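You operate a simulated robot arm through the tools that you are given. There is no shell and no other tool. Be economical: measure what you need, move in short steps, check, and stop when the job is done.

You are at the controls of a simulated two-armed robot. One attempt, no reset.

Task
Set the three blue rivets in the orange strip, hole 2 first, and draw the strip out.
Fine: blue squeezer, holes 2, 3, 4 in turn; leave the blue dial and valve; hole 5 stays empty.
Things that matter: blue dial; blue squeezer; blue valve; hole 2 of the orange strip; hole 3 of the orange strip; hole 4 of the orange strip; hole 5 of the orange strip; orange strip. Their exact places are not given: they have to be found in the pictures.

Only the result counts: the job must be done as asked and must still hold three seconds after the hand-in. Knocking over, shifting, dropping, spilling or breaking anything else fails it.

Robot
Two 7-joint arms with two-finger grippers on one trunk, hanging from a carriage that runs on a gantry, over the field with the corners [602, -2400], [603, 300], [-677, 300], [-678, -2400] (x, y) and turns from -4.8 to 7.191 rad about z. Base frame: it is fixed where the carriage stands at the start and does not move with it; the origin is on the floor, on the carriage's upright axis, x ahead of it, y to its left, z up. Readings come in mm, rad, newtons and seconds.
The left shoulder is at the start at [40, 158, 1352], the right one opposite. With the tool pointing down near the work surface each hand reaches from about 100 to 560 mm from the robot's upright axis, wherever it stands, measured 20 degrees to its own side. Places, roughly: blue dial [500, -100, 900]; blue squeezer [600, 200, 1000]; blue valve [500, -200, 900]; hole 2 of the orange strip [600, 200, 900]; hole 3 of the orange strip [600, 300, 900]; hole 4 of the orange strip [600, 400, 900]; hole 5 of the orange strip [600, 400, 900]; orange strip [600, 400, 900]. Payload 1.96 kg a hand.
Tool frame (each hand has its own): the origin (TCP) lies between the finger pads and is the grasp point; the fingertips stand 20 mm ahead of it; z points along the fingers, y is the line along which they close. The gripper opens to 72 mm. The gripper's body begins 38 mm behind the TCP.
Orientation is that of the tool frame in the base frame, as [roll, pitch, yaw] about the fixed x, y, z axes, in that order (R = Rz(yaw) Ry(pitch) Rx(roll)). With the fingers straight down and closing along the base's y, the tool's x points along the base's -x, its y along +y and its z along -z.

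Tools
- The arms move only by the tool nudge_tool. It takes "left_steps", "right_steps" or both (then of equal length, played together; a hand with none holds still); each is a list of rows, each a list of 7 numbers: the opening in per cent of the stroke, from 0 (shut) to 100 (fully open), then the shift along the tool's x, y, z in mm, then the turn, a rotation vector about the tool's x, y, z in rad. In form: [[jaw, dx, dy, dz, ax, ay, az], ...]. A call has 1 to 12 rows; each row shifts and turns the commanded pose from where the row before left it, along the tool's axes as they then stand. Rows are played at 5 a second. More than 50 mm and 0.15 rad between two rows, or a gripper value outside its range, and nothing of the call is played. Where a pose cannot be reached the arm comes as near as it can. A force on the tool above 60 N (or 10 N above the force at the start of the call, whichever is more), or a blocked arm, ends the call early, and 0.2 s more pass. The fingers move at their own pace (about 45 mm/s each) and stop on an object; they squeeze with about 21 N. The grip force told is the motor's: it shows also when the fingers shut on nothing. Time passes only in rows, and 0.2 s behind the last, so rows that do not move let the fingers close. It gives the time, the measured TCP pose, the force on the tool (base axes), the opening and the grip force at its end, in the units of the frame above (readings bear some noise), with the torque about the TCP (base axes, N m) and any sound that the robot's microphone picked up, and new pictures: "show" is both (left out), scene, wrist or none (wrist: the cameras of the hands that moved).
- Cameras (640 x 400 px; columns grow to the right, rows downward): "scene" is now at [208.1, 27.3, 1698.7]; the picture's right is [0.47, -0.88, 0.00], its down [-0.82, -0.44, -0.36] and it looks along [0.32, 0.17, -0.93] (base axes); focal length 286 px, centre (320, 200). "left" rides on the left gripper at [71, -19, -82] in its tool frame; the picture's right is [0.26, 0.97, 0.00], its down [-0.67, 0.18, -0.72] and it looks along [-0.69, 0.19, 0.70] (tool axes); focal length 280 px, centre (320, 200). "right" rides on the right gripper at [71, 19, -82] in its tool frame; the picture's right is [-0.26, 0.96, 0.00], its down [-0.67, -0.18, -0.72] and it looks along [-0.69, -0.19, 0.70] (tool axes); focal length 280 px, centre (320, 200).
- raise_lower(by): slides the trunk up (or, below 0, down) by that many mm; the arms and the scene camera ride with it, the base frame stays. It gives what a move gives, with no picture.
- base_move(legs): drives the robot by 1 to 6 legs, each [ahead, left, turn to the left] in mm, mm and rad, along the robot's own axes; the way and the turn of a leg run together, so that a leg with both is an arc; at most 1500 mm and 3.142 rad a leg. The arms and the cameras ride along, it lands a little off, and it stops where it bumps. It keeps to its track: a leg is cut to what the track allows. It gives what a move gives, and a new picture of the scene camera.
- aim_head(pan, tilt): turns the head with the scene camera to pan (to the left, within 1.501 rad either way) and tilt (down, from -0.506 to 1.204), counted from straight ahead of the robot. It gives what a move gives, and a new picture of the scene camera.
- measure_at(camera, pixels): for up to 12 pixels [column, row] of the newest picture of that camera ("zoom" is the newest enlarged one), the place [x, y, z] in the base frame of the surface seen there, good to about 3 mm. No time passes.
- close_up(camera, box): a new picture of the part [left, top, right, bottom] of that camera's present view, enlarged. No time passes.
- hand_in(): hands the job in; it is judged then, once.

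Go step by step. Measure first, check grasps and placings, and put right what went wrong. The budget is 80 turns and 260 pictures, counting those below and the enlarged ones. Unless the task says otherwise, let go and move clear before handing in, and close with one line.

The tools are called after "Call:" as name(argument=value, ...) on one line, values as JSON. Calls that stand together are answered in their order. nudge_tool: Moves the arms, as the interface text tells. Its arguments: {"type":"object","properties":{"left_steps":{"type":"array"},"right_steps":{"type":"array"},"show":{"type":"string","enum":["both","scene","wrist","none"]}},"required":[]} The other tools are called the same way: raise_lower (by) slides the trunk up or down; base_move (legs) drives the base; aim_head (pan, tilt) turns the head that bears the scene camera; measure_at (camera, pixels) gives the place of the surface under pixels of a picture; close_up (camera, box) takes an enlarged picture of a part of a camera's view; hand_in () hands the job in.

At the start:

```text
t: 0.0
left_ee_pos: [268.4, 389.8, 1325.7]
left_tool_rot: [-3.14, 0.0, 3.14]
left_force: [-0.2, 0.8, 0.8]
left_wrist_torque: [0.02, 0.01, -0.03]
left_grip_width: 72.0
left_finger_force: 0.0
right_ee_pos: [310.2, 25.0, 1388.7]
right_tool_rot: [3.14, -0.001, -3.139]
right_force: [-0.2, -0.5, 0.7]
right_wrist_torque: [-0.03, 0.03, -0.03]
right_grip_width: 71.9
right_finger_force: 0.1
trunk travel left (down, up): [-675.0, 165.0]
robot x, y, heading: [1.7, -1.2, -0.0]
head pan, tilt: [0.485, 1.201]
```

scene: 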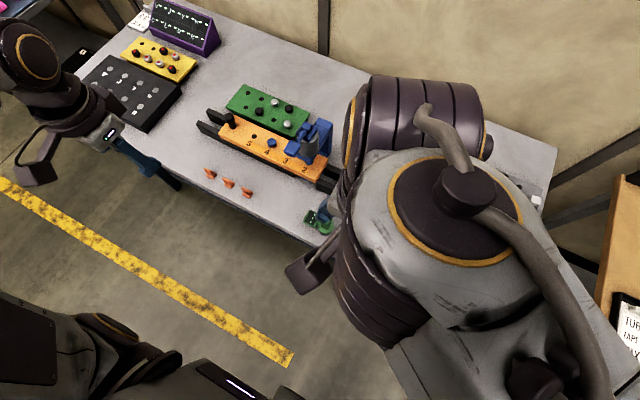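
right: 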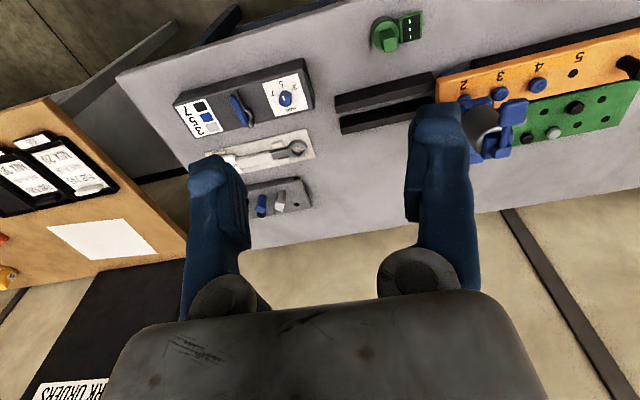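
left: 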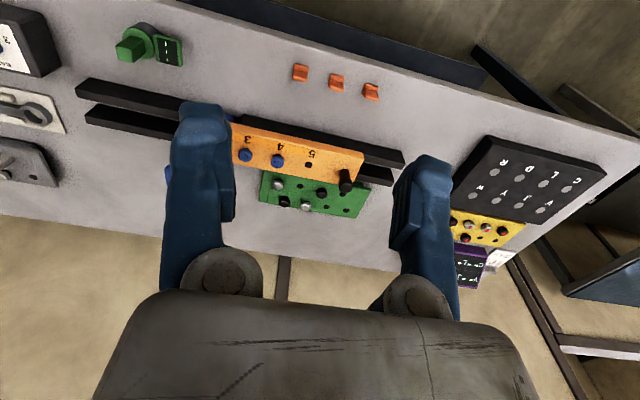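

The pictures show the orange strip in a dark rail with a blue tool around scene (315,140), three orange things on the table front at (210-245,172-192). I'll look at these enlarged.

Call:
close_up(camera="scene", box=[180, 70, 350, 240])

Call:
close_up(camera="right", box=[330, 0, 640, 194])

Call:
close_up(camera="right", box=[160, 40, 340, 240])

Call:
close_up(camera="left", box=[60, 20, 420, 240])

```text
2.35 times, centred on (265, 155) of scene
```

zoom: 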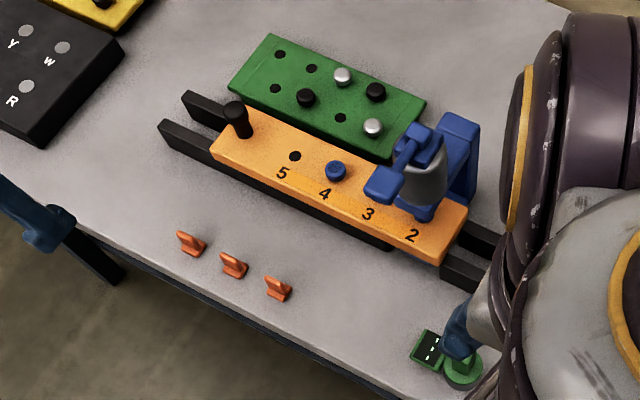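

```text
2.06 times, centred on (485, 97) of right
```

zoom: 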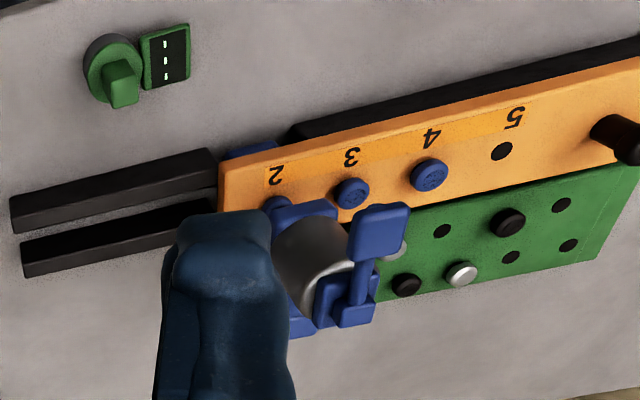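

```text
2.00 times, centred on (250, 140) of right
```

zoom: 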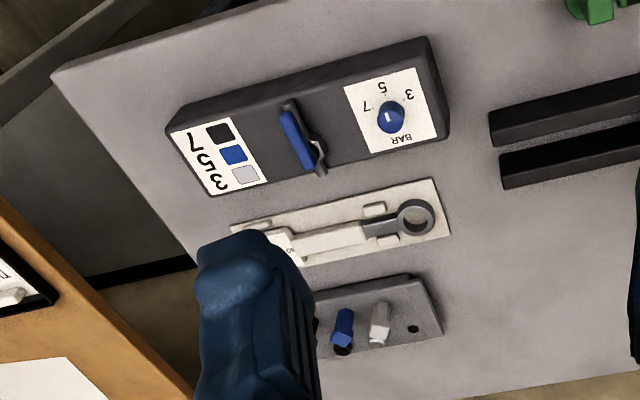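

```text
1.78 times, centred on (240, 130) of left
```

zoom: 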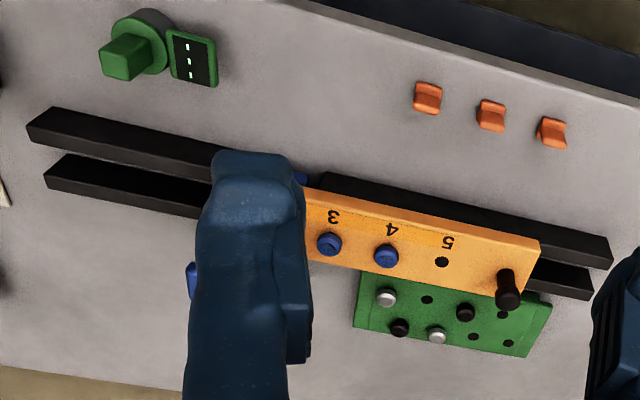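

The squeezer sits over hole 2 with a paddle lever at zoom (385,185). I'll measure key points, and swing the right arm clear.

Call:
measure_at(camera="scene", pixels=[[210, 173], [228, 184], [247, 193], [229, 116], [251, 137], [271, 143], [282, 146], [305, 170], [234, 121], [330, 178], [303, 132], [318, 223]])

Call:
nudge_tool(right_steps=[[100, 0, -50, 0, 0, 0, 0], [100, 0, -50, 0, 0, 0, 0], [100, 0, -50, 0, 0, 0, 0], [100, 0, -50, 0, 0, 0, 0], [100, 50, 0, 0, 0, 0, 0], [100, 50, 0, 0, 0, 0, 0], [100, 0, 0, 0, 0, 0, 0]], show="both")

```text
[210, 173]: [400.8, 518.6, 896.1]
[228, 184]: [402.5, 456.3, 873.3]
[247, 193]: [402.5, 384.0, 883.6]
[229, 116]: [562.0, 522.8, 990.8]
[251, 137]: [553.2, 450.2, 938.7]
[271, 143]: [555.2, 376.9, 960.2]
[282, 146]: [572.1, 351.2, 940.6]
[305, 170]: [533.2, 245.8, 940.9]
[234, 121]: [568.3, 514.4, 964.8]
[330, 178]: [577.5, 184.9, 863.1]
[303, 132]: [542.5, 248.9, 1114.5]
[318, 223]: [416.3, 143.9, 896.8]
```

```text
t: 1.6
left_ee_pos: [269.2, 390.4, 1324.3]
left_tool_rot: [-3.141, -0.001, -3.141]
left_force: [-0.7, -0.5, -0.2]
left_wrist_torque: [0.0, -0.02, 0.02]
left_grip_width: 72.0
left_finger_force: 0.1
right_ee_pos: [209.9, -175.2, 1387.3]
right_tool_rot: [3.141, 0.0, -3.141]
right_force: [0.2, 0.1, -0.2]
right_wrist_torque: [0.0, -0.02, 0.0]
right_grip_width: 71.9
right_finger_force: 0.1
trunk travel left (down, up): [-675.0, 165.0]
robot x, y, heading: [-4.1, -0.4, -0.001]
head pan, tilt: [0.485, 1.201]
```

scene: 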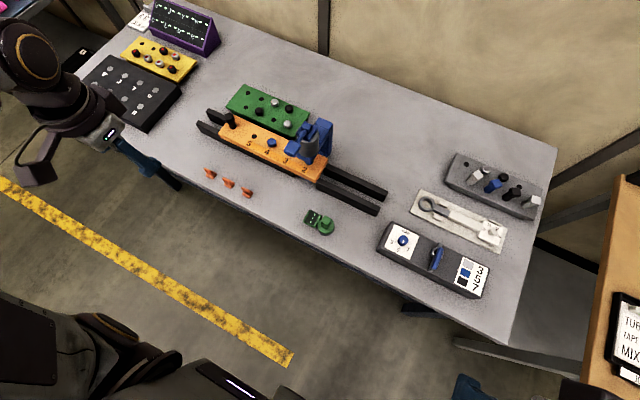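
right: 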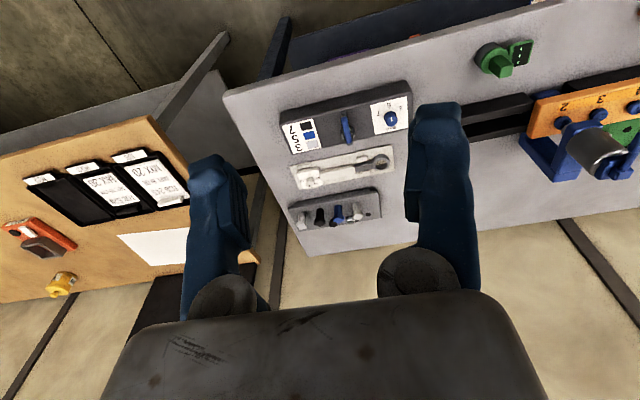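

The table is now clear to see. I'll enlarge the squeezer and the signs.

Call:
close_up(camera="scene", box=[260, 100, 350, 200])

Call:
close_up(camera="scene", box=[370, 150, 550, 300])

Call:
close_up(camera="scene", box=[80, 0, 230, 130])

Call:
close_up(camera="right", box=[460, 20, 640, 200])

Call:
close_up(camera="right", box=[0, 120, 200, 310])

```text
4.00 times, centred on (305, 150) of scene
```

zoom: 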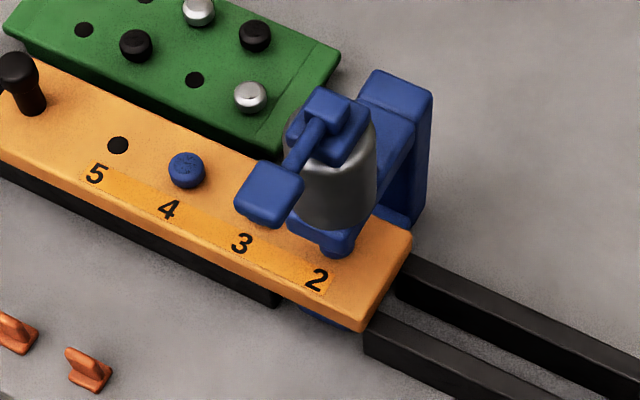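

```text
2.67 times, centred on (460, 225) of scene
```

zoom: 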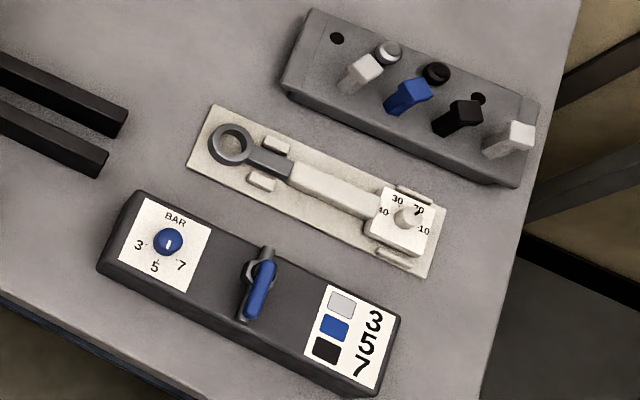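

```text
3.08 times, centred on (155, 65) of scene
```

zoom: 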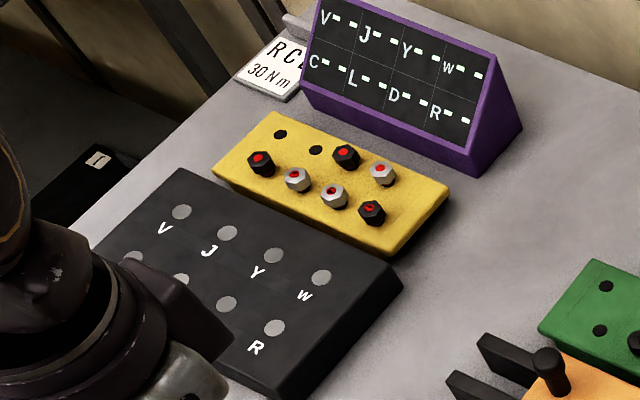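

```text
2.22 times, centred on (550, 110) of right
```

zoom: 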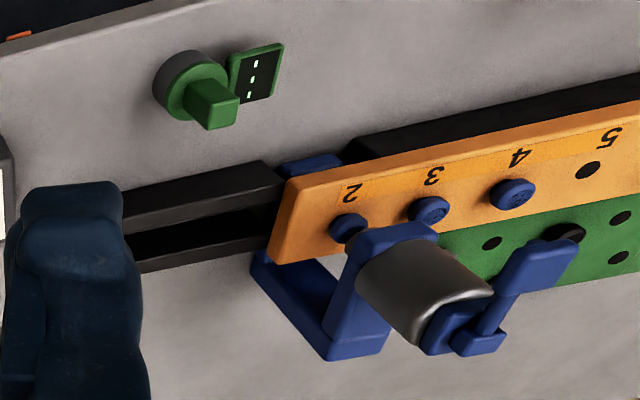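

```text
2.11 times, centred on (100, 215) of right
```

zoom: 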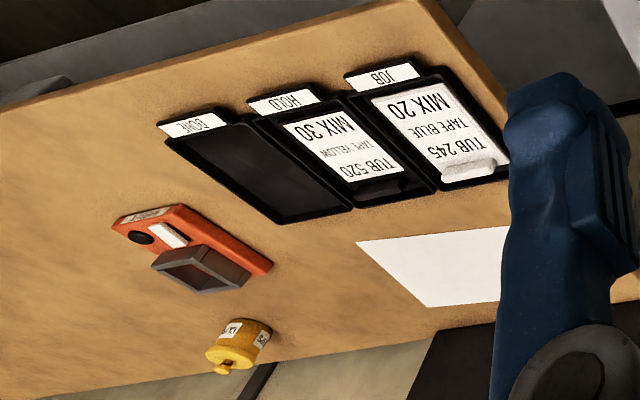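

The squeezer is bench-fixed, its nose near hole 2, with a paddle lever on top; the strip has a knob to slide it. I'll measure from an enlarged view.

Call:
close_up(camera="scene", box=[190, 80, 350, 200])

Call:
measure_at(camera="zoom", pixels=[[252, 223], [329, 248], [464, 330], [547, 335], [520, 361], [110, 170], [153, 143], [157, 176], [427, 265], [485, 175], [60, 120], [480, 318]])

```text
3.33 times, centred on (270, 140) of scene
```

zoom: 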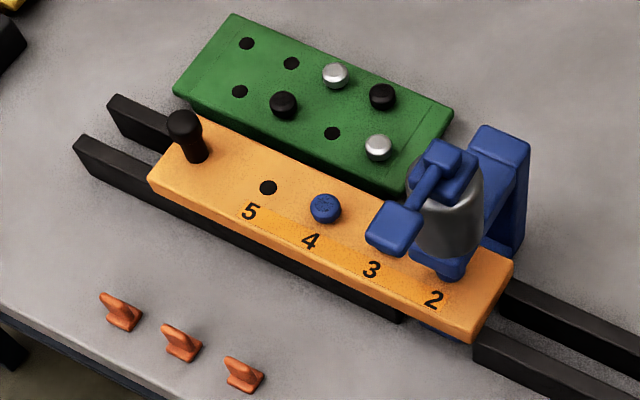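

```text
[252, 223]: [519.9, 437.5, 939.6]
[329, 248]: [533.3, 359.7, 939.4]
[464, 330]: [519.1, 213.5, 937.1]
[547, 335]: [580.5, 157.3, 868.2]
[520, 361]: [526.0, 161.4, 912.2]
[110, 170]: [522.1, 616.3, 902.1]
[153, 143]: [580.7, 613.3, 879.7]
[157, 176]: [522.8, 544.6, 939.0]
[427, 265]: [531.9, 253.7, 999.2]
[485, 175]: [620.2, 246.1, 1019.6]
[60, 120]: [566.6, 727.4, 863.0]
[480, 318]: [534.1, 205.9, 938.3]
```

Strip top is at z≈938, x≈517–585, y≈205–548. Measuring the hole pitch, knob, paddle and back bracket.

Call:
measure_at(camera="zoom", pixels=[[268, 187], [325, 207], [433, 300], [371, 269], [310, 241], [250, 212], [184, 120], [393, 228], [450, 157], [430, 185], [500, 135], [196, 150]])

Call:
measure_at(camera="right", pixels=[[563, 122], [598, 115], [634, 107], [594, 124], [532, 136], [638, 145], [525, 130]])

```text
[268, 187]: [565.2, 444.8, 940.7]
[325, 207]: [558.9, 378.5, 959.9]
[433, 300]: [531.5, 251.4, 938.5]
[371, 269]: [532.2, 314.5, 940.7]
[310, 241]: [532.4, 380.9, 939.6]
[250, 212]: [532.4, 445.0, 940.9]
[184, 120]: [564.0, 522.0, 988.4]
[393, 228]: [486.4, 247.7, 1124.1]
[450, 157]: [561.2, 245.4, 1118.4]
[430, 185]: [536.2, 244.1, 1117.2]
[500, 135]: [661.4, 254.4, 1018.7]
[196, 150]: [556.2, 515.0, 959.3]
```

```text
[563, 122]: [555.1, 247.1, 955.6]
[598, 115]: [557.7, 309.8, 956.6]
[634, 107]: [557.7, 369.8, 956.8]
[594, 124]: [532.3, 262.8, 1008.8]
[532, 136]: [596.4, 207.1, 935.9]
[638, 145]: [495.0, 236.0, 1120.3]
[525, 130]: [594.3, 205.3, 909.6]
```

Holes sit at x≈562, y≈251/315/380/445 (pitch ~64.5); knob at (565,522), paddle at (486,247,1122). I drive the robot nearer so both are in reach.

Call:
base_move(legs=[[0, 300, 0], [150, 0, 0]])

Call:
aim_head(pan=0.0, tilt=1.1)

```text
t: 4.6
left_ee_pos: [418.5, 685.6, 1323.4]
left_tool_rot: [3.141, 0.0, 3.141]
left_force: [0.7, -0.6, 0.7]
left_wrist_torque: [0.03, -0.02, 0.0]
left_grip_width: 72.1
left_finger_force: 0.1
right_ee_pos: [360.0, 120.5, 1388.7]
right_tool_rot: [3.14, -0.001, 3.141]
right_force: [-0.2, 0.6, -0.7]
right_wrist_torque: [-0.04, 0.0, 0.01]
right_grip_width: 72.0
right_finger_force: 0.0
trunk travel left (down, up): [-675.0, 165.0]
robot x, y, heading: [149.9, 293.6, -0.004]
head pan, tilt: [0.485, 1.201]
```

scene: 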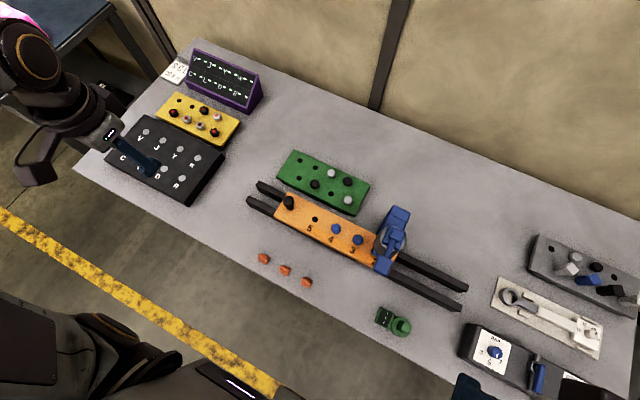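

```text
t: 5.5
left_ee_pos: [417.8, 684.8, 1323.8]
left_tool_rot: [3.141, 0.0, -3.142]
left_force: [0.3, -0.7, -0.2]
left_wrist_torque: [0.03, 0.01, -0.02]
left_grip_width: 72.1
left_finger_force: 0.0
right_ee_pos: [360.2, 120.5, 1386.6]
right_tool_rot: [3.139, 0.0, -3.141]
right_force: [-0.3, -0.7, -0.8]
right_wrist_torque: [-0.01, -0.02, -0.01]
right_grip_width: 71.9
right_finger_force: 0.0
trunk travel left (down, up): [-675.0, 165.0]
robot x, y, heading: [150.2, 292.8, -0.006]
head pan, tilt: [0.0, 1.1]
```

scene: 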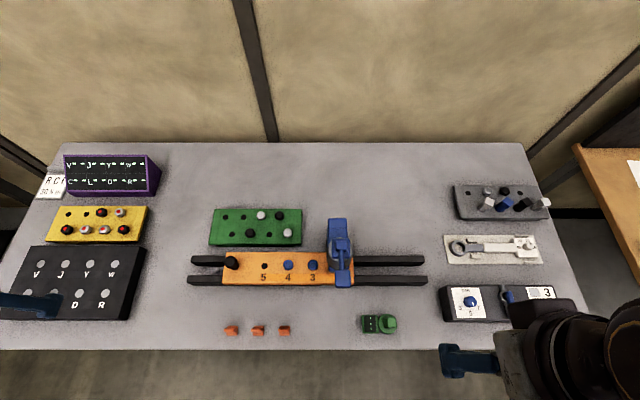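

The whole bench is visible now; the squeezer sits at (340,250). I bring the right hand low in front of it to view the nose with its camera.

Call:
nudge_tool(right_steps=[[100, 0, 45, 0, 0, 0, 0], [100, 0, 45, 0, 0, 0, 0], [100, 0, 45, 0, 0, 0, 0], [100, 0, 45, 0, 0, 0, 0], [100, 0, 0, 48, 0, 0, 0], [100, 0, 0, 48, 0, 0, 0], [100, 0, 0, 48, 0, 0, 0], [100, 0, 0, 48, 0, 0, 0], [100, 0, 0, 48, 0, 0, 0], [100, 0, 0, 48, 0, 0, 0], [100, 0, 0, 0, 0, 0, 0]], show="wrist")

Call:
close_up(camera="scene", box=[180, 200, 440, 360])

```text
t: 6.3
left_ee_pos: [418.4, 684.4, 1325.0]
left_tool_rot: [3.141, 0.001, 3.14]
left_force: [-0.6, 0.1, -0.2]
left_wrist_torque: [0.03, 0.02, 0.02]
left_grip_width: 72.1
left_finger_force: 0.2
right_ee_pos: [360.7, 230.7, 1386.3]
right_tool_rot: [3.139, -0.011, -3.086]
right_force: [6.9, -60.1, 4.1]
right_wrist_torque: [5.94, 1.0, 5.3]
right_grip_width: 72.1
right_finger_force: 0.1
trunk travel left (down, up): [-675.0, 165.0]
robot x, y, heading: [148.9, 296.0, -0.001]
head pan, tilt: [0.0, 1.1]
stopped in row 3 (right hand): the force on the tool passed its limit at 210 N (the readings are from after the stop); the commanded pose is now the measured one
```

right: 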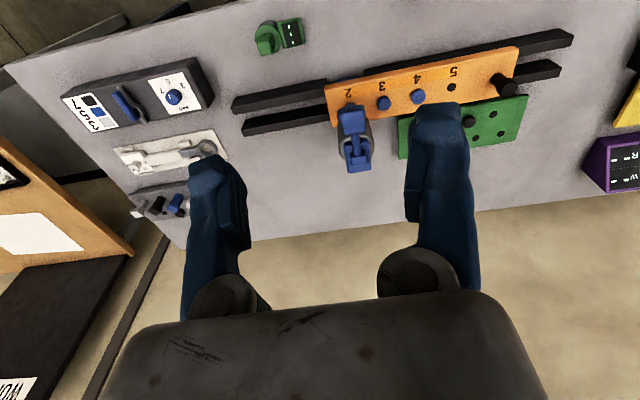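

```text
2.46 times, centred on (310, 280) of scene
```

zoom: 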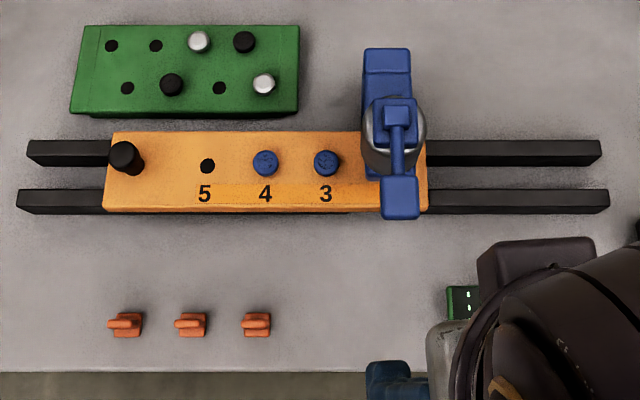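

The right wrist bumped the robot's own head, it seems (210 N at y=230). I back off, lower first, then go inward.

Call:
nudge_tool(right_steps=[[100, 0, -40, 0, 0, 0, 0], [100, 0, -40, 0, 0, 0, -0.055], [100, 0, 0, 48, 0, 0, 0], [100, 0, 0, 48, 0, 0, 0], [100, 0, 0, 48, 0, 0, 0], [100, 0, 0, 48, 0, 0, 0], [100, 0, 0, 48, 0, 0, 0], [100, 0, 0, 48, 0, 0, 0], [100, 0, 40, 0, 0, 0, 0], [100, 0, 40, 0, 0, 0, 0], [100, 0, 40, 0, 0, 0, 0], [100, 0, 0, 0, 0, 0, 0]], show="wrist")

```text
t: 8.9
left_ee_pos: [418.6, 684.6, 1324.3]
left_tool_rot: [-3.141, 0.001, 3.141]
left_force: [0.4, 0.2, 0.4]
left_wrist_torque: [-0.01, -0.01, -0.03]
left_grip_width: 72.1
left_finger_force: 0.1
right_ee_pos: [362.1, 302.2, 1158.3]
right_tool_rot: [3.14, -0.009, -3.037]
right_force: [0.7, -0.9, 0.9]
right_wrist_torque: [0.02, -0.01, 0.0]
right_grip_width: 72.1
right_finger_force: 0.0
right hand out of reach, approached as far as the arm can: row 5, 6, 7
trunk travel left (down, up): [-675.0, 165.0]
robot x, y, heading: [147.4, 295.7, -0.004]
head pan, tilt: [0.0, 1.1]
```

right: 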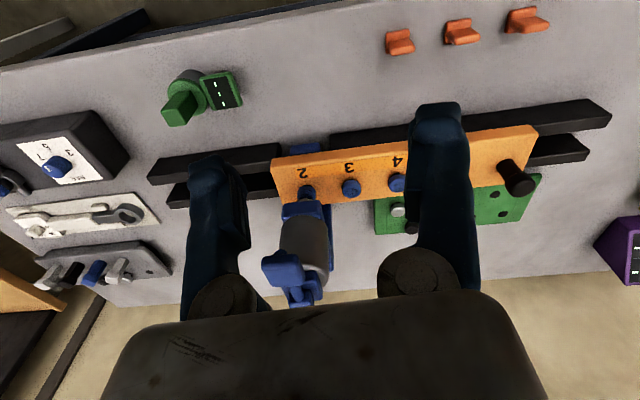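

The view shows rivet 2 at (305,190) right by the nose. Enlarging to check alignment.

Call:
close_up(camera="right", box=[240, 130, 400, 310])

Call:
measure_at(camera="right", pixels=[[306, 190], [350, 187], [396, 183], [303, 208], [303, 230], [280, 263], [302, 294], [274, 160], [520, 185], [302, 173], [348, 167]])

```text
2.22 times, centred on (320, 220) of right
```

zoom: 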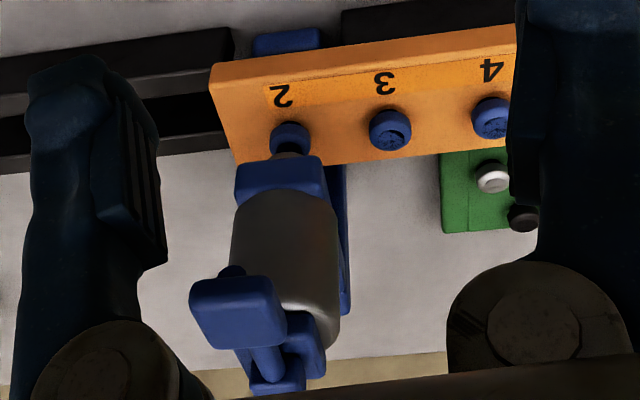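

```text
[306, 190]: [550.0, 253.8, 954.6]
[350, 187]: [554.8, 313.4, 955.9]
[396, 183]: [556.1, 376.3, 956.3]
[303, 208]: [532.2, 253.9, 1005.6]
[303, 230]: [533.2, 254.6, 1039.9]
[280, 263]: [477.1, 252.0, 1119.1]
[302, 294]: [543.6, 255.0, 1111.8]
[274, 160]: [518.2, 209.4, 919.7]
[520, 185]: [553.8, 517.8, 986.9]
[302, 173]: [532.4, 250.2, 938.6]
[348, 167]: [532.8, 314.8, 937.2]
```

Rivet 2 looks just below the nose. I measure edges for a better centre line.

Call:
measure_at(camera="zoom", pixels=[[240, 190], [322, 190], [236, 235], [332, 235], [274, 136], [306, 136], [373, 130], [408, 130], [248, 171], [318, 168], [290, 128], [391, 120]])

Call:
close_up(camera="scene", box=[290, 210, 380, 300])

```text
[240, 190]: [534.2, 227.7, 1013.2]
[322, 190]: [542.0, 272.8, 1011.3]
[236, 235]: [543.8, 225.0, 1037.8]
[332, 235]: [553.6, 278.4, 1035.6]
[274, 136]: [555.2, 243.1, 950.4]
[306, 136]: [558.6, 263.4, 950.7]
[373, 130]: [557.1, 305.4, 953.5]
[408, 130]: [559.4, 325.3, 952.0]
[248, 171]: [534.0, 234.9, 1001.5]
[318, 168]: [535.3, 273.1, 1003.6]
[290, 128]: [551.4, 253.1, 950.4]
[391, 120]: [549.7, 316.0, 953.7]
```

```text
4.44 times, centred on (335, 255) of scene
```

zoom: 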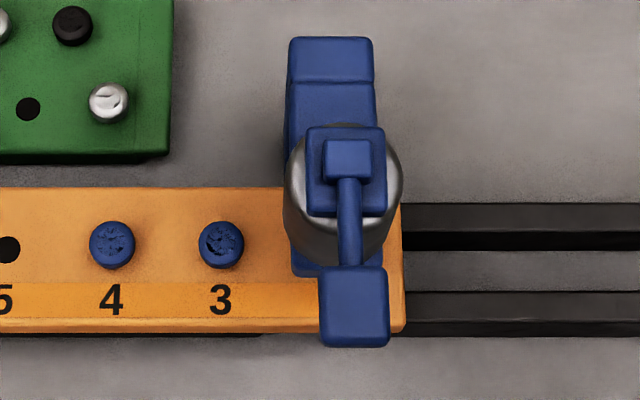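

Squeezer axis y≈251, hole 2 y≈251–253: aligned. I square the right hand, shut it and bring it above the paddle (482,250).

Call:
nudge_tool(right_steps=[[0, 0, 0, -10, 0, 0, 0.105], [0, 0, 0, -10, 0, 0, 0], [0, -40, -20, 0, 0, 0, 0], [0, -40, -20, 0, 0, 0, 0], [0, -38, -12, 0, 0, 0, 0], [0, 0, 0, 0, 0, 0, 0]], show="both")

```text
t: 10.3
left_ee_pos: [418.6, 684.5, 1323.9]
left_tool_rot: [3.141, 0.001, 3.142]
left_force: [0.7, 1.2, 0.5]
left_wrist_torque: [0.01, 0.0, 0.01]
left_grip_width: 71.8
left_finger_force: 0.1
right_ee_pos: [478.0, 249.7, 1176.7]
right_tool_rot: [3.141, -0.011, 3.14]
right_force: [0.5, 0.3, -0.3]
right_wrist_torque: [-0.04, 0.03, 0.0]
right_grip_width: 0.1
right_finger_force: 21.0
trunk travel left (down, up): [-675.0, 165.0]
robot x, y, heading: [150.3, 300.0, -0.002]
head pan, tilt: [0.0, 1.1]
```

scene: 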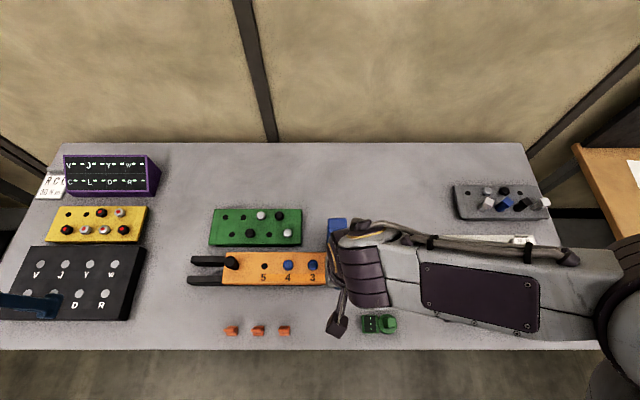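
right: 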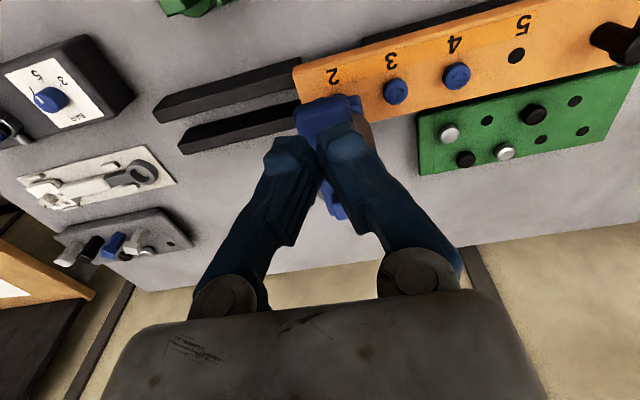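

Fingers are over the paddle, tips ~33 mm above it. I go down in small steps to contact.

Call:
nudge_tool(right_steps=[[0, 0, 0, 12, 0, 0, 0], [0, 0, 0, 12, 0, 0, 0], [0, 0, 0, 6, 0, 0, 0], [0, 0, 0, 4, 0, 0, 0], [0, 0, 0, 4, 0, 0, 0], [0, 0, 0, 0, 0, 0, 0]], show="wrist")

```text
t: 11.7
left_ee_pos: [419.7, 684.7, 1325.1]
left_tool_rot: [3.141, 0.0, -3.14]
left_force: [-0.1, -0.4, -0.4]
left_wrist_torque: [0.01, 0.04, -0.01]
left_grip_width: 71.9
left_finger_force: 0.0
right_ee_pos: [477.7, 249.7, 1139.9]
right_tool_rot: [3.139, -0.009, -3.141]
right_force: [-1.3, 0.3, 1.9]
right_wrist_torque: [-0.01, 0.0, 0.01]
right_grip_width: 6.1
right_finger_force: 29.8
trunk travel left (down, up): [-675.0, 165.0]
robot x, y, heading: [149.9, 298.9, -0.001]
head pan, tilt: [0.0, 1.1]
```

right: 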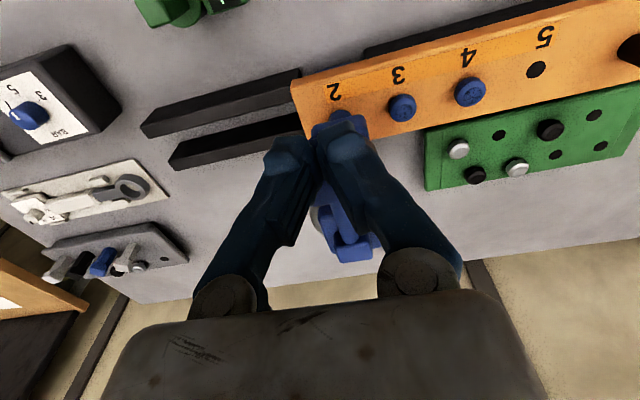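

Light contact (1.9 N), tips at ~1120. I press further in small steps.

Call:
nudge_tool(right_steps=[[0, 0, 0, 4, 0, 0, 0], [0, 0, 0, 4, 0, 0, 0], [0, 0, 0, 4, 0, 0, 0], [0, 0, 0, 0, 0, 0, 0], [0, 0, 0, 0, 0, 0, 0]], show="wrist")

```text
t: 12.9
left_ee_pos: [418.5, 685.5, 1324.7]
left_tool_rot: [-3.142, -0.001, 3.14]
left_force: [-0.3, -0.7, -0.4]
left_wrist_torque: [0.04, 0.02, 0.01]
left_grip_width: 72.4
left_finger_force: 0.2
right_ee_pos: [477.4, 250.2, 1125.9]
right_tool_rot: [3.14, -0.012, -3.14]
right_force: [-2.7, 1.1, 3.9]
right_wrist_torque: [0.01, 0.0, -0.02]
right_grip_width: 5.9
right_finger_force: 29.9
trunk travel left (down, up): [-675.0, 165.0]
robot x, y, heading: [151.5, 294.1, 0.001]
head pan, tilt: [0.0, 1.1]
```

right: 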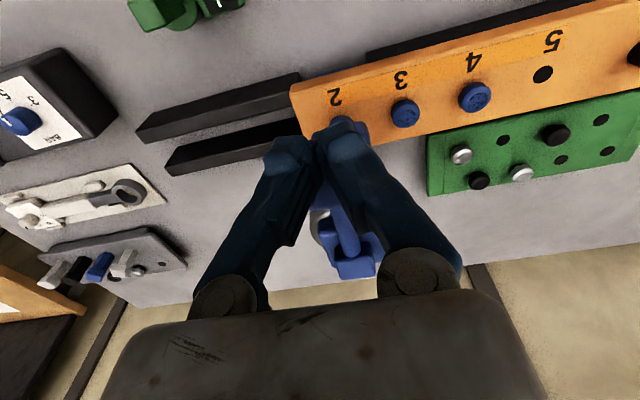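

The lever yields with rising force (3.9 N), no sound yet. I go on.

Call:
nudge_tool(right_steps=[[0, 0, 0, 4, 0, 0, 0], [0, 0, 0, 4, 0, 0, 0], [0, 0, 0, 4, 0, 0, 0], [0, 0, 0, 4, 0, 0, 0], [0, 0, 0, 0, 0, 0, 0], [0, 0, 0, 0, 0, 0, 0]], show="wrist")

```text
t: 14.3
left_ee_pos: [419.2, 685.6, 1324.9]
left_tool_rot: [3.141, 0.001, -3.14]
left_force: [-0.1, -0.4, 0.0]
left_wrist_torque: [-0.02, 0.0, -0.04]
left_grip_width: 72.1
left_finger_force: 0.1
right_ee_pos: [477.5, 250.3, 1112.1]
right_tool_rot: [3.14, -0.011, -3.141]
right_force: [-1.5, -0.4, 14.0]
right_wrist_torque: [0.0, -0.12, -0.04]
right_grip_width: 5.9
right_finger_force: 29.9
trunk travel left (down, up): [-675.0, 165.0]
robot x, y, heading: [149.2, 293.2, 0.002]
head pan, tilt: [0.0, 1.1]
```

right: 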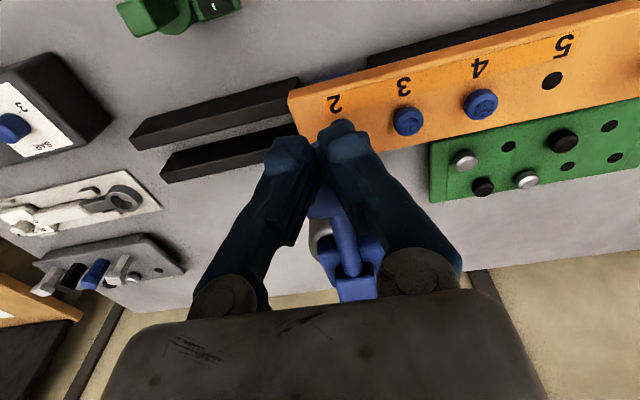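

Force is 14 N, perhaps the end stop. A little more, with a hold.

Call:
nudge_tool(right_steps=[[0, 0, 0, 3, 0, 0, 0], [0, 0, 0, 3, 0, 0, 0], [0, 0, 0, 0, 0, 0, 0], [0, 0, 0, 0, 0, 0, 0], [0, 0, 0, 0, 0, 0, 0], [0, 0, 0, 0, 0, 0, 0]], show="wrist")

Call:
close_up(camera="right", box=[250, 60, 510, 310])

```text
t: 14.9
left_ee_pos: [417.9, 683.5, 1325.0]
left_tool_rot: [-3.138, -0.001, 3.14]
left_force: [1.2, 0.4, 0.4]
left_wrist_torque: [-0.01, 0.01, 0.01]
left_grip_width: 72.2
left_finger_force: 0.0
right_ee_pos: [477.6, 249.4, 1109.9]
right_tool_rot: [3.138, -0.006, 3.141]
right_force: [-13.3, -5.6, 50.9]
right_wrist_torque: [-0.18, -0.15, 0.08]
right_grip_width: 6.1
right_finger_force: 29.9
trunk travel left (down, up): [-675.0, 165.0]
robot x, y, heading: [144.3, 298.0, -0.004]
head pan, tilt: [0.0, 1.1]
stopped in row 2 (right hand): the force on the tool passed its limit at 65 N (the readings are from after the stop); the commanded pose is now the measured one
```

right: 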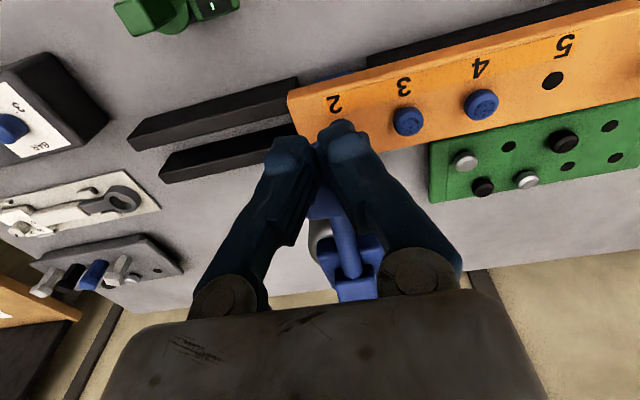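

```text
1.60 times, centred on (380, 185) of right
```

zoom: 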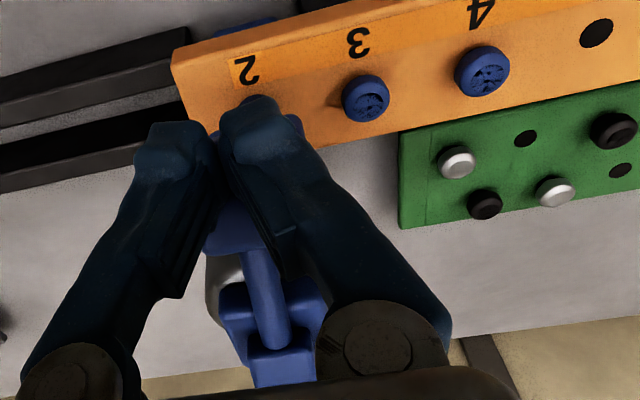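

The lever hit its stop (65 N), no sound told. I release upward and look at rivet 2.

Call:
nudge_tool(right_steps=[[0, 0, 0, -3, 0, 0, 0], [0, 0, 0, 0, 0, 0, 0], [0, 0, 0, -20, 0, 0, 0], [0, 0, 0, -30, 0, 0, 0], [0, 30, 10, 0, 0, 0, 0], [0, 40, 20, 0, 0, 0, 0], [0, 40, 20, 0, 0, 0, 0], [0, 0, 0, 0, 0, 0, 0]], show="wrist")

Call:
close_up(camera="right", box=[240, 130, 400, 310])

```text
t: 16.7
left_ee_pos: [418.2, 684.4, 1323.8]
left_tool_rot: [-3.141, -0.001, -3.141]
left_force: [1.6, 0.1, -0.2]
left_wrist_torque: [0.0, 0.02, 0.02]
left_grip_width: 71.9
left_finger_force: 0.2
right_ee_pos: [366.9, 302.5, 1161.2]
right_tool_rot: [3.14, -0.007, 3.141]
right_force: [0.9, -0.1, 0.7]
right_wrist_torque: [0.02, 0.01, 0.0]
right_grip_width: 0.0
right_finger_force: 29.6
trunk travel left (down, up): [-675.0, 165.0]
robot x, y, heading: [149.6, 290.9, -0.005]
head pan, tilt: [0.0, 1.1]
```

right: 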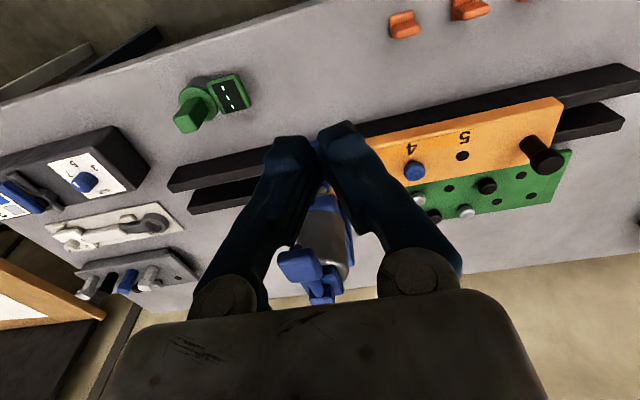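

```text
2.22 times, centred on (320, 220) of right
```

zoom: 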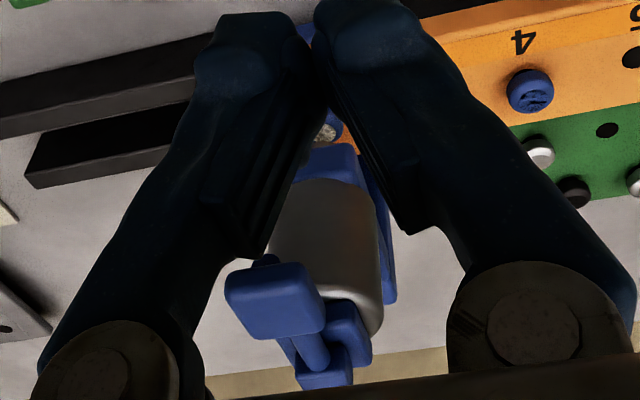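

The fingers block the view; I open them and look.

Call:
nudge_tool(right_steps=[[100, 0, -20, 0, 0, 0, -0.1], [100, 0, 0, 0, 0, 0, 0], [100, 0, 0, 0, 0, 0, 0], [100, 0, 0, 0, 0, 0, 0]], show="wrist")

Call:
close_up(camera="right", box=[250, 130, 410, 260])

```text
t: 17.7
left_ee_pos: [418.8, 685.7, 1324.1]
left_tool_rot: [-3.141, 0.001, 3.141]
left_force: [-0.7, -0.2, 0.1]
left_wrist_torque: [0.0, -0.01, 0.01]
left_grip_width: 72.3
left_finger_force: 0.0
right_ee_pos: [369.0, 279.5, 1161.1]
right_tool_rot: [3.138, -0.009, -3.042]
right_force: [0.3, 0.4, 0.0]
right_wrist_torque: [0.02, -0.02, -0.02]
right_grip_width: 72.1
right_finger_force: 0.0
trunk travel left (down, up): [-675.0, 165.0]
robot x, y, heading: [146.2, 296.4, -0.002]
head pan, tilt: [0.0, 1.1]
```

right: 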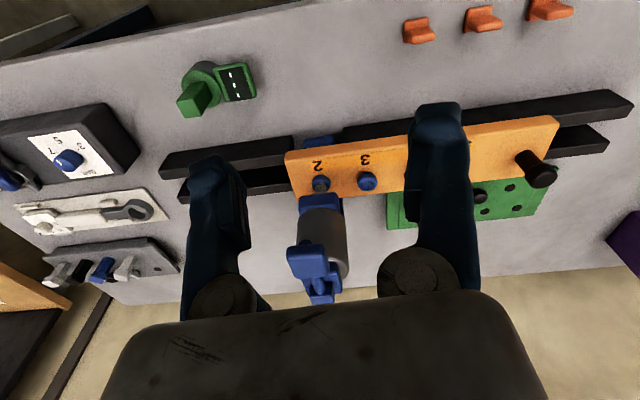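

```text
3.08 times, centred on (330, 195) of right
```

zoom: 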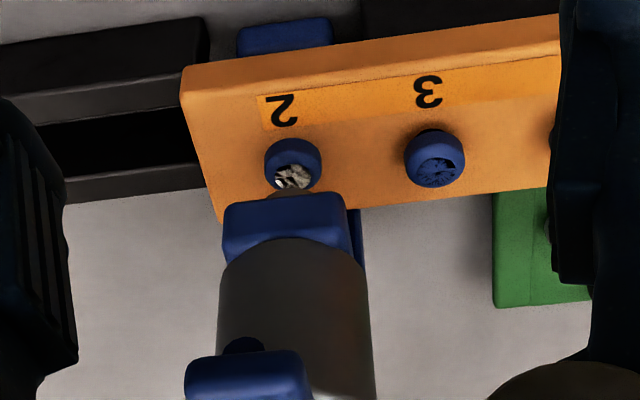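

Rivet 2's head now shows a crushed bright mark, rivet 3 does not: it is set. Now the left hand goes over the knob (~(560,520)).

Call:
nudge_tool(left_steps=[[100, -28, -33, 0, 0, 0, 0], [100, -28, -33, 0, 0, 0, 0], [100, -28, -33, 0, 0, 0, 0], [100, -28, -33, 0, 0, 0, 0], [100, -28, -33, 0, 0, 0, 0], [100, 0, 0, 45, 0, 0, 0], [100, 0, 0, 45, 0, 0, 0], [100, 0, 0, 45, 0, 0, 0], [100, 0, 0, 45, 0, 0, 0], [100, 0, 0, 45, 0, 0, 0], [100, 0, 0, 45, 0, 0, 0], [100, 0, 0, 0, 0, 0, 0]], right_steps=[[100, 0, -12, 0, 0, 0, 0.1], [100, 0, -15, 0, 0, 0, 0], [100, 0, -15, 0, 0, 0, 0], [100, 0, -15, 0, 0, 0, 0], [100, 0, -15, 0, 0, 0, 0], [100, 0, 0, 0, 0, 0, 0], [100, 0, 0, 0, 0, 0, 0], [100, 0, 0, 0, 0, 0, 0], [100, 0, 0, 0, 0, 0, 0], [100, 0, 0, 0, 0, 0, 0], [100, 0, 0, 0, 0, 0, 0], [100, 0, 0, 0, 0, 0, 0]], show="both")

```text
t: 20.3
left_ee_pos: [557.0, 520.7, 1054.1]
left_tool_rot: [-3.141, -0.001, 3.141]
left_force: [-0.4, -0.5, -0.3]
left_wrist_torque: [0.02, 0.03, -0.03]
left_grip_width: 71.9
left_finger_force: 0.0
right_ee_pos: [370.0, 208.5, 1162.2]
right_tool_rot: [3.137, -0.007, -3.141]
right_force: [-0.1, 0.1, -0.1]
right_wrist_torque: [0.01, 0.02, 0.0]
right_grip_width: 71.9
right_finger_force: 0.1
trunk travel left (down, up): [-675.0, 165.0]
robot x, y, heading: [152.2, 295.8, 0.001]
head pan, tilt: [0.0, 1.1]
```

scene: 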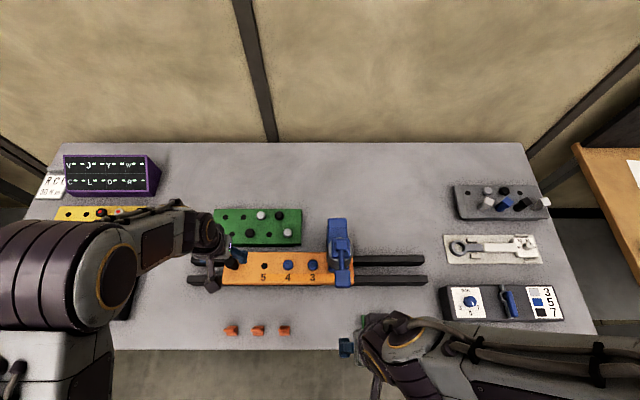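
right: 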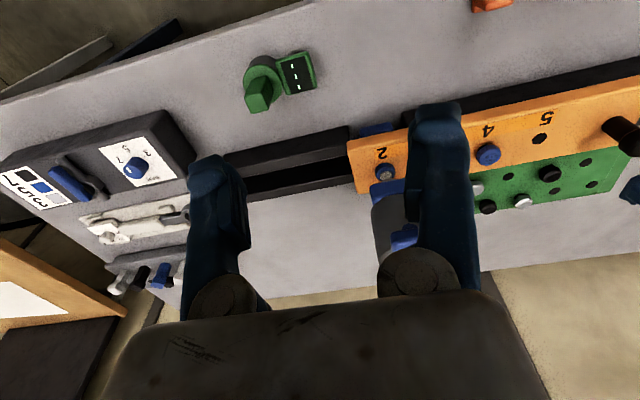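
left: 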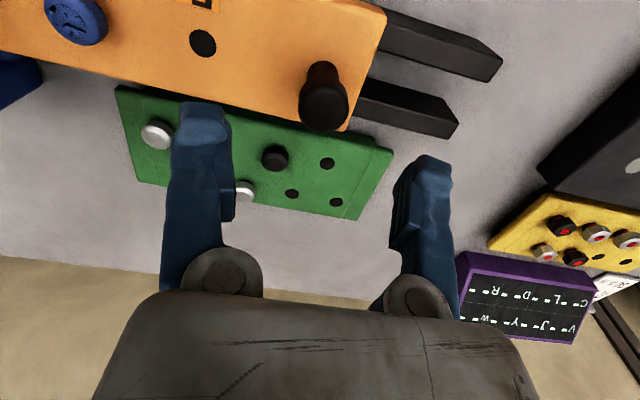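

Measuring the knob and holes from the left camera before descending.

Call:
measure_at(camera="left", pixels=[[323, 108], [303, 95], [345, 95], [322, 78], [203, 42], [76, 22], [386, 15], [345, 130]])

```text
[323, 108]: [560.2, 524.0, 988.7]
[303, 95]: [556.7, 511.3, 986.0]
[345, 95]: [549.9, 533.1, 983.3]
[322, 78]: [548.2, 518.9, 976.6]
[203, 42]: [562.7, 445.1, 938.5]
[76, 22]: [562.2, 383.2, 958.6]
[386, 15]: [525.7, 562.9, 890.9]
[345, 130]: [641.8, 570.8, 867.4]
```

Knob centre ≈(562,522). I centre and descend to z≈966, then close.

Call:
nudge_tool(left_steps=[[100, -5, 1, 25, 0, 0, 0], [100, 0, 0, 30, 0, 0, 0], [100, 0, 0, 31, 0, 0, 0], [100, 0, 0, 0, 0, 0, 0], [0, 0, 0, 0, 0, 0, 0], [0, 0, 0, 0, 0, 0, 0], [0, 0, 0, 0, 0, 0, 0], [0, 0, 0, 0, 0, 0, 0], [0, 0, 0, 0, 0, 0, 0]], show="wrist")

```text
t: 22.3
left_ee_pos: [563.8, 521.7, 967.7]
left_tool_rot: [3.141, 0.001, 3.14]
left_force: [2.1, 7.5, -10.2]
left_wrist_torque: [0.11, -0.07, 0.15]
left_grip_width: 22.0
left_finger_force: 39.7
right_ee_pos: [369.5, 209.2, 1161.7]
right_tool_rot: [3.137, -0.009, -3.141]
right_force: [0.1, 0.1, -0.5]
right_wrist_torque: [-0.02, -0.02, 0.04]
right_grip_width: 72.2
right_finger_force: 0.0
trunk travel left (down, up): [-675.0, 165.0]
robot x, y, heading: [149.1, 293.6, -0.006]
head pan, tilt: [0.0, 1.1]
```

left: 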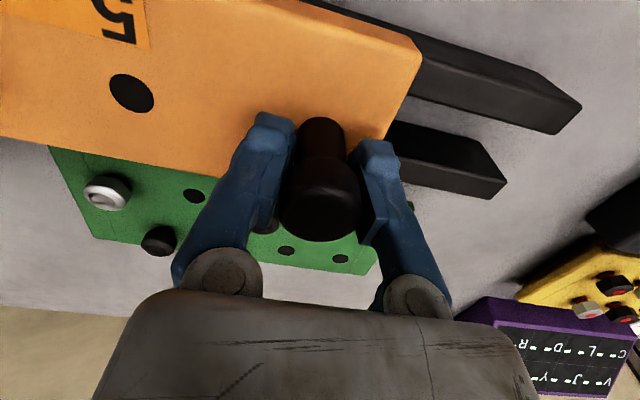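

Knob is gripped (22 mm). I slide the strip 64.5 mm toward the squeezer in small steps.

Call:
nudge_tool(left_steps=[[0, 0, -6, 0, 0, 0, 0], [0, 0, -8, 0, 0, 0, 0], [0, 0, -8, 0, 0, 0, 0], [0, 0, -8, 0, 0, 0, 0], [0, 0, -8, 0, 0, 0, 0], [0, 0, -8, 0, 0, 0, 0], [0, 0, -8, 0, 0, 0, 0], [0, 0, -6, 0, 0, 0, 0], [0, 0, -4.5, 0, 0, 0, 0], [0, 0, 0, 0, 0, 0, 0]], show="both")

```text
t: 24.4
left_ee_pos: [563.6, 456.5, 968.1]
left_tool_rot: [3.139, 0.002, -3.141]
left_force: [13.1, 2.4, -32.4]
left_wrist_torque: [-0.1, 0.09, -0.06]
left_grip_width: 21.9
left_finger_force: 39.7
right_ee_pos: [370.2, 209.3, 1163.2]
right_tool_rot: [3.141, -0.01, 3.141]
right_force: [-0.2, -0.7, 0.0]
right_wrist_torque: [0.0, -0.01, 0.0]
right_grip_width: 72.2
right_finger_force: 0.1
trunk travel left (down, up): [-675.0, 165.0]
robot x, y, heading: [148.9, 292.7, 0.002]
head pan, tilt: [0.0, 1.1]
stopped in row 10 (left hand): the force on the tool passed its limit at 61 N (the readings are from after the stop); the commanded pose is now the measured one
```

scene: 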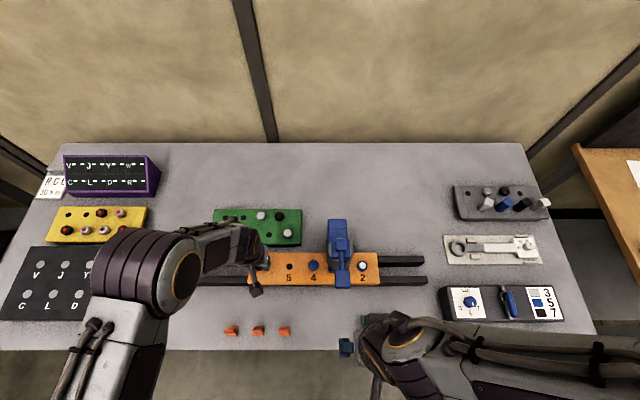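
left: 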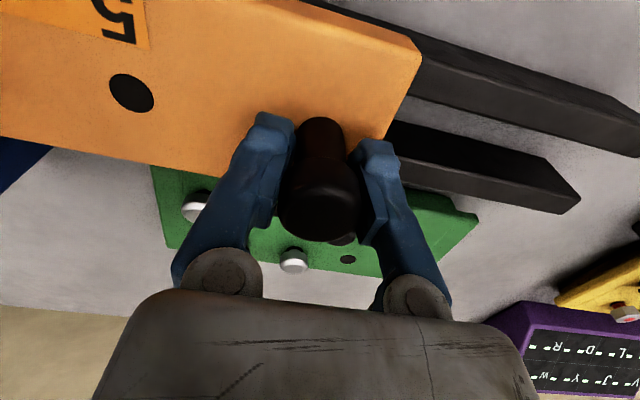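

The strip moved ~65 mm; rivet 2 is visible at scene (362,266). I enlarge to check it and measure alignment.

Call:
close_up(camera="scene", box=[270, 210, 400, 300])

Call:
measure_at(camera="zoom", pixels=[[456, 276], [456, 337], [219, 272], [215, 335], [92, 337], [93, 277], [540, 300], [288, 335]])

Call:
close_up(camera="right", box=[300, 100, 520, 250])

```text
4.44 times, centred on (335, 255) of scene
```

zoom: 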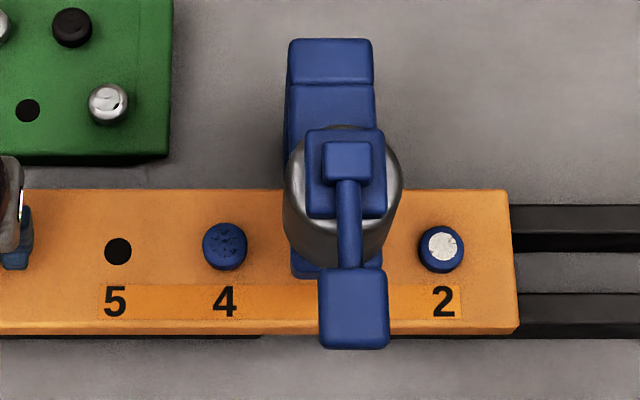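

```text
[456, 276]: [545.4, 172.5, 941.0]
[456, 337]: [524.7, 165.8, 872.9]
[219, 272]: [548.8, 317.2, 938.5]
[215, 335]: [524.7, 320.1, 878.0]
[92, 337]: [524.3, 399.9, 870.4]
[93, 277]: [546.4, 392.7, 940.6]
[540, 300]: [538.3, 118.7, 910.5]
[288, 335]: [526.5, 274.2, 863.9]
```

```text
2.67 times, centred on (410, 175) of right
```

zoom: 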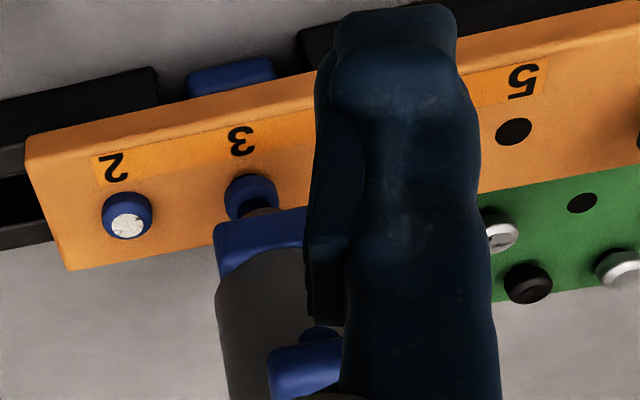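

Rivet 2 is clearly set (white crush mark). By comparison with the start picture (label 3 col 220 → label 4 col 224) I overshot ~2 mm; I shift back 1.7 mm and loosen the grip.

Call:
nudge_tool(left_steps=[[0, 0, 0.8, 0.5, 0, 0, 0], [0, 0, 0.9, 0.5, 0, 0, 0], [0, 0, 0, 0, 0, 0, 0], [45, 0, 0, 0, 0, 0, 0], [45, 0, 0, 0, 0, 0, 0], [45, 0, 0, 0, 0, 0, 0]], show="scene")

Call:
close_up(camera="scene", box=[270, 210, 400, 300])

```text
t: 25.8
left_ee_pos: [563.1, 458.4, 966.8]
left_tool_rot: [3.14, -0.001, -3.141]
left_force: [0.1, 0.2, -0.2]
left_wrist_torque: [-0.03, 0.02, -0.03]
left_grip_width: 32.5
left_finger_force: 0.1
right_ee_pos: [368.8, 208.1, 1162.2]
right_tool_rot: [3.139, -0.009, -3.141]
right_force: [-0.2, -0.2, 0.0]
right_wrist_torque: [0.02, 0.01, 0.02]
right_grip_width: 72.1
right_finger_force: 0.1
trunk travel left (down, up): [-675.0, 165.0]
robot x, y, heading: [149.4, 293.6, -0.001]
head pan, tilt: [0.0, 1.1]
```

scene: 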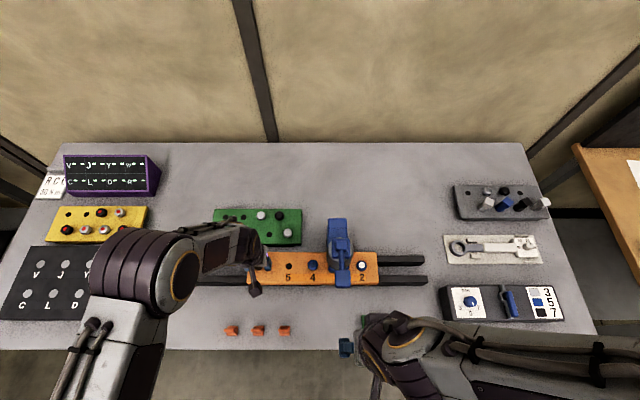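

```text
4.44 times, centred on (335, 255) of scene
```

zoom: 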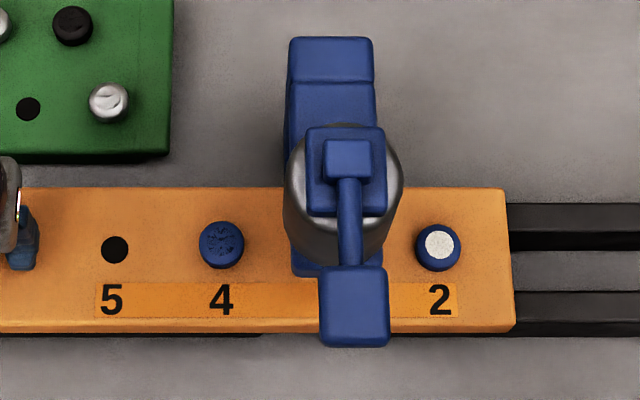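

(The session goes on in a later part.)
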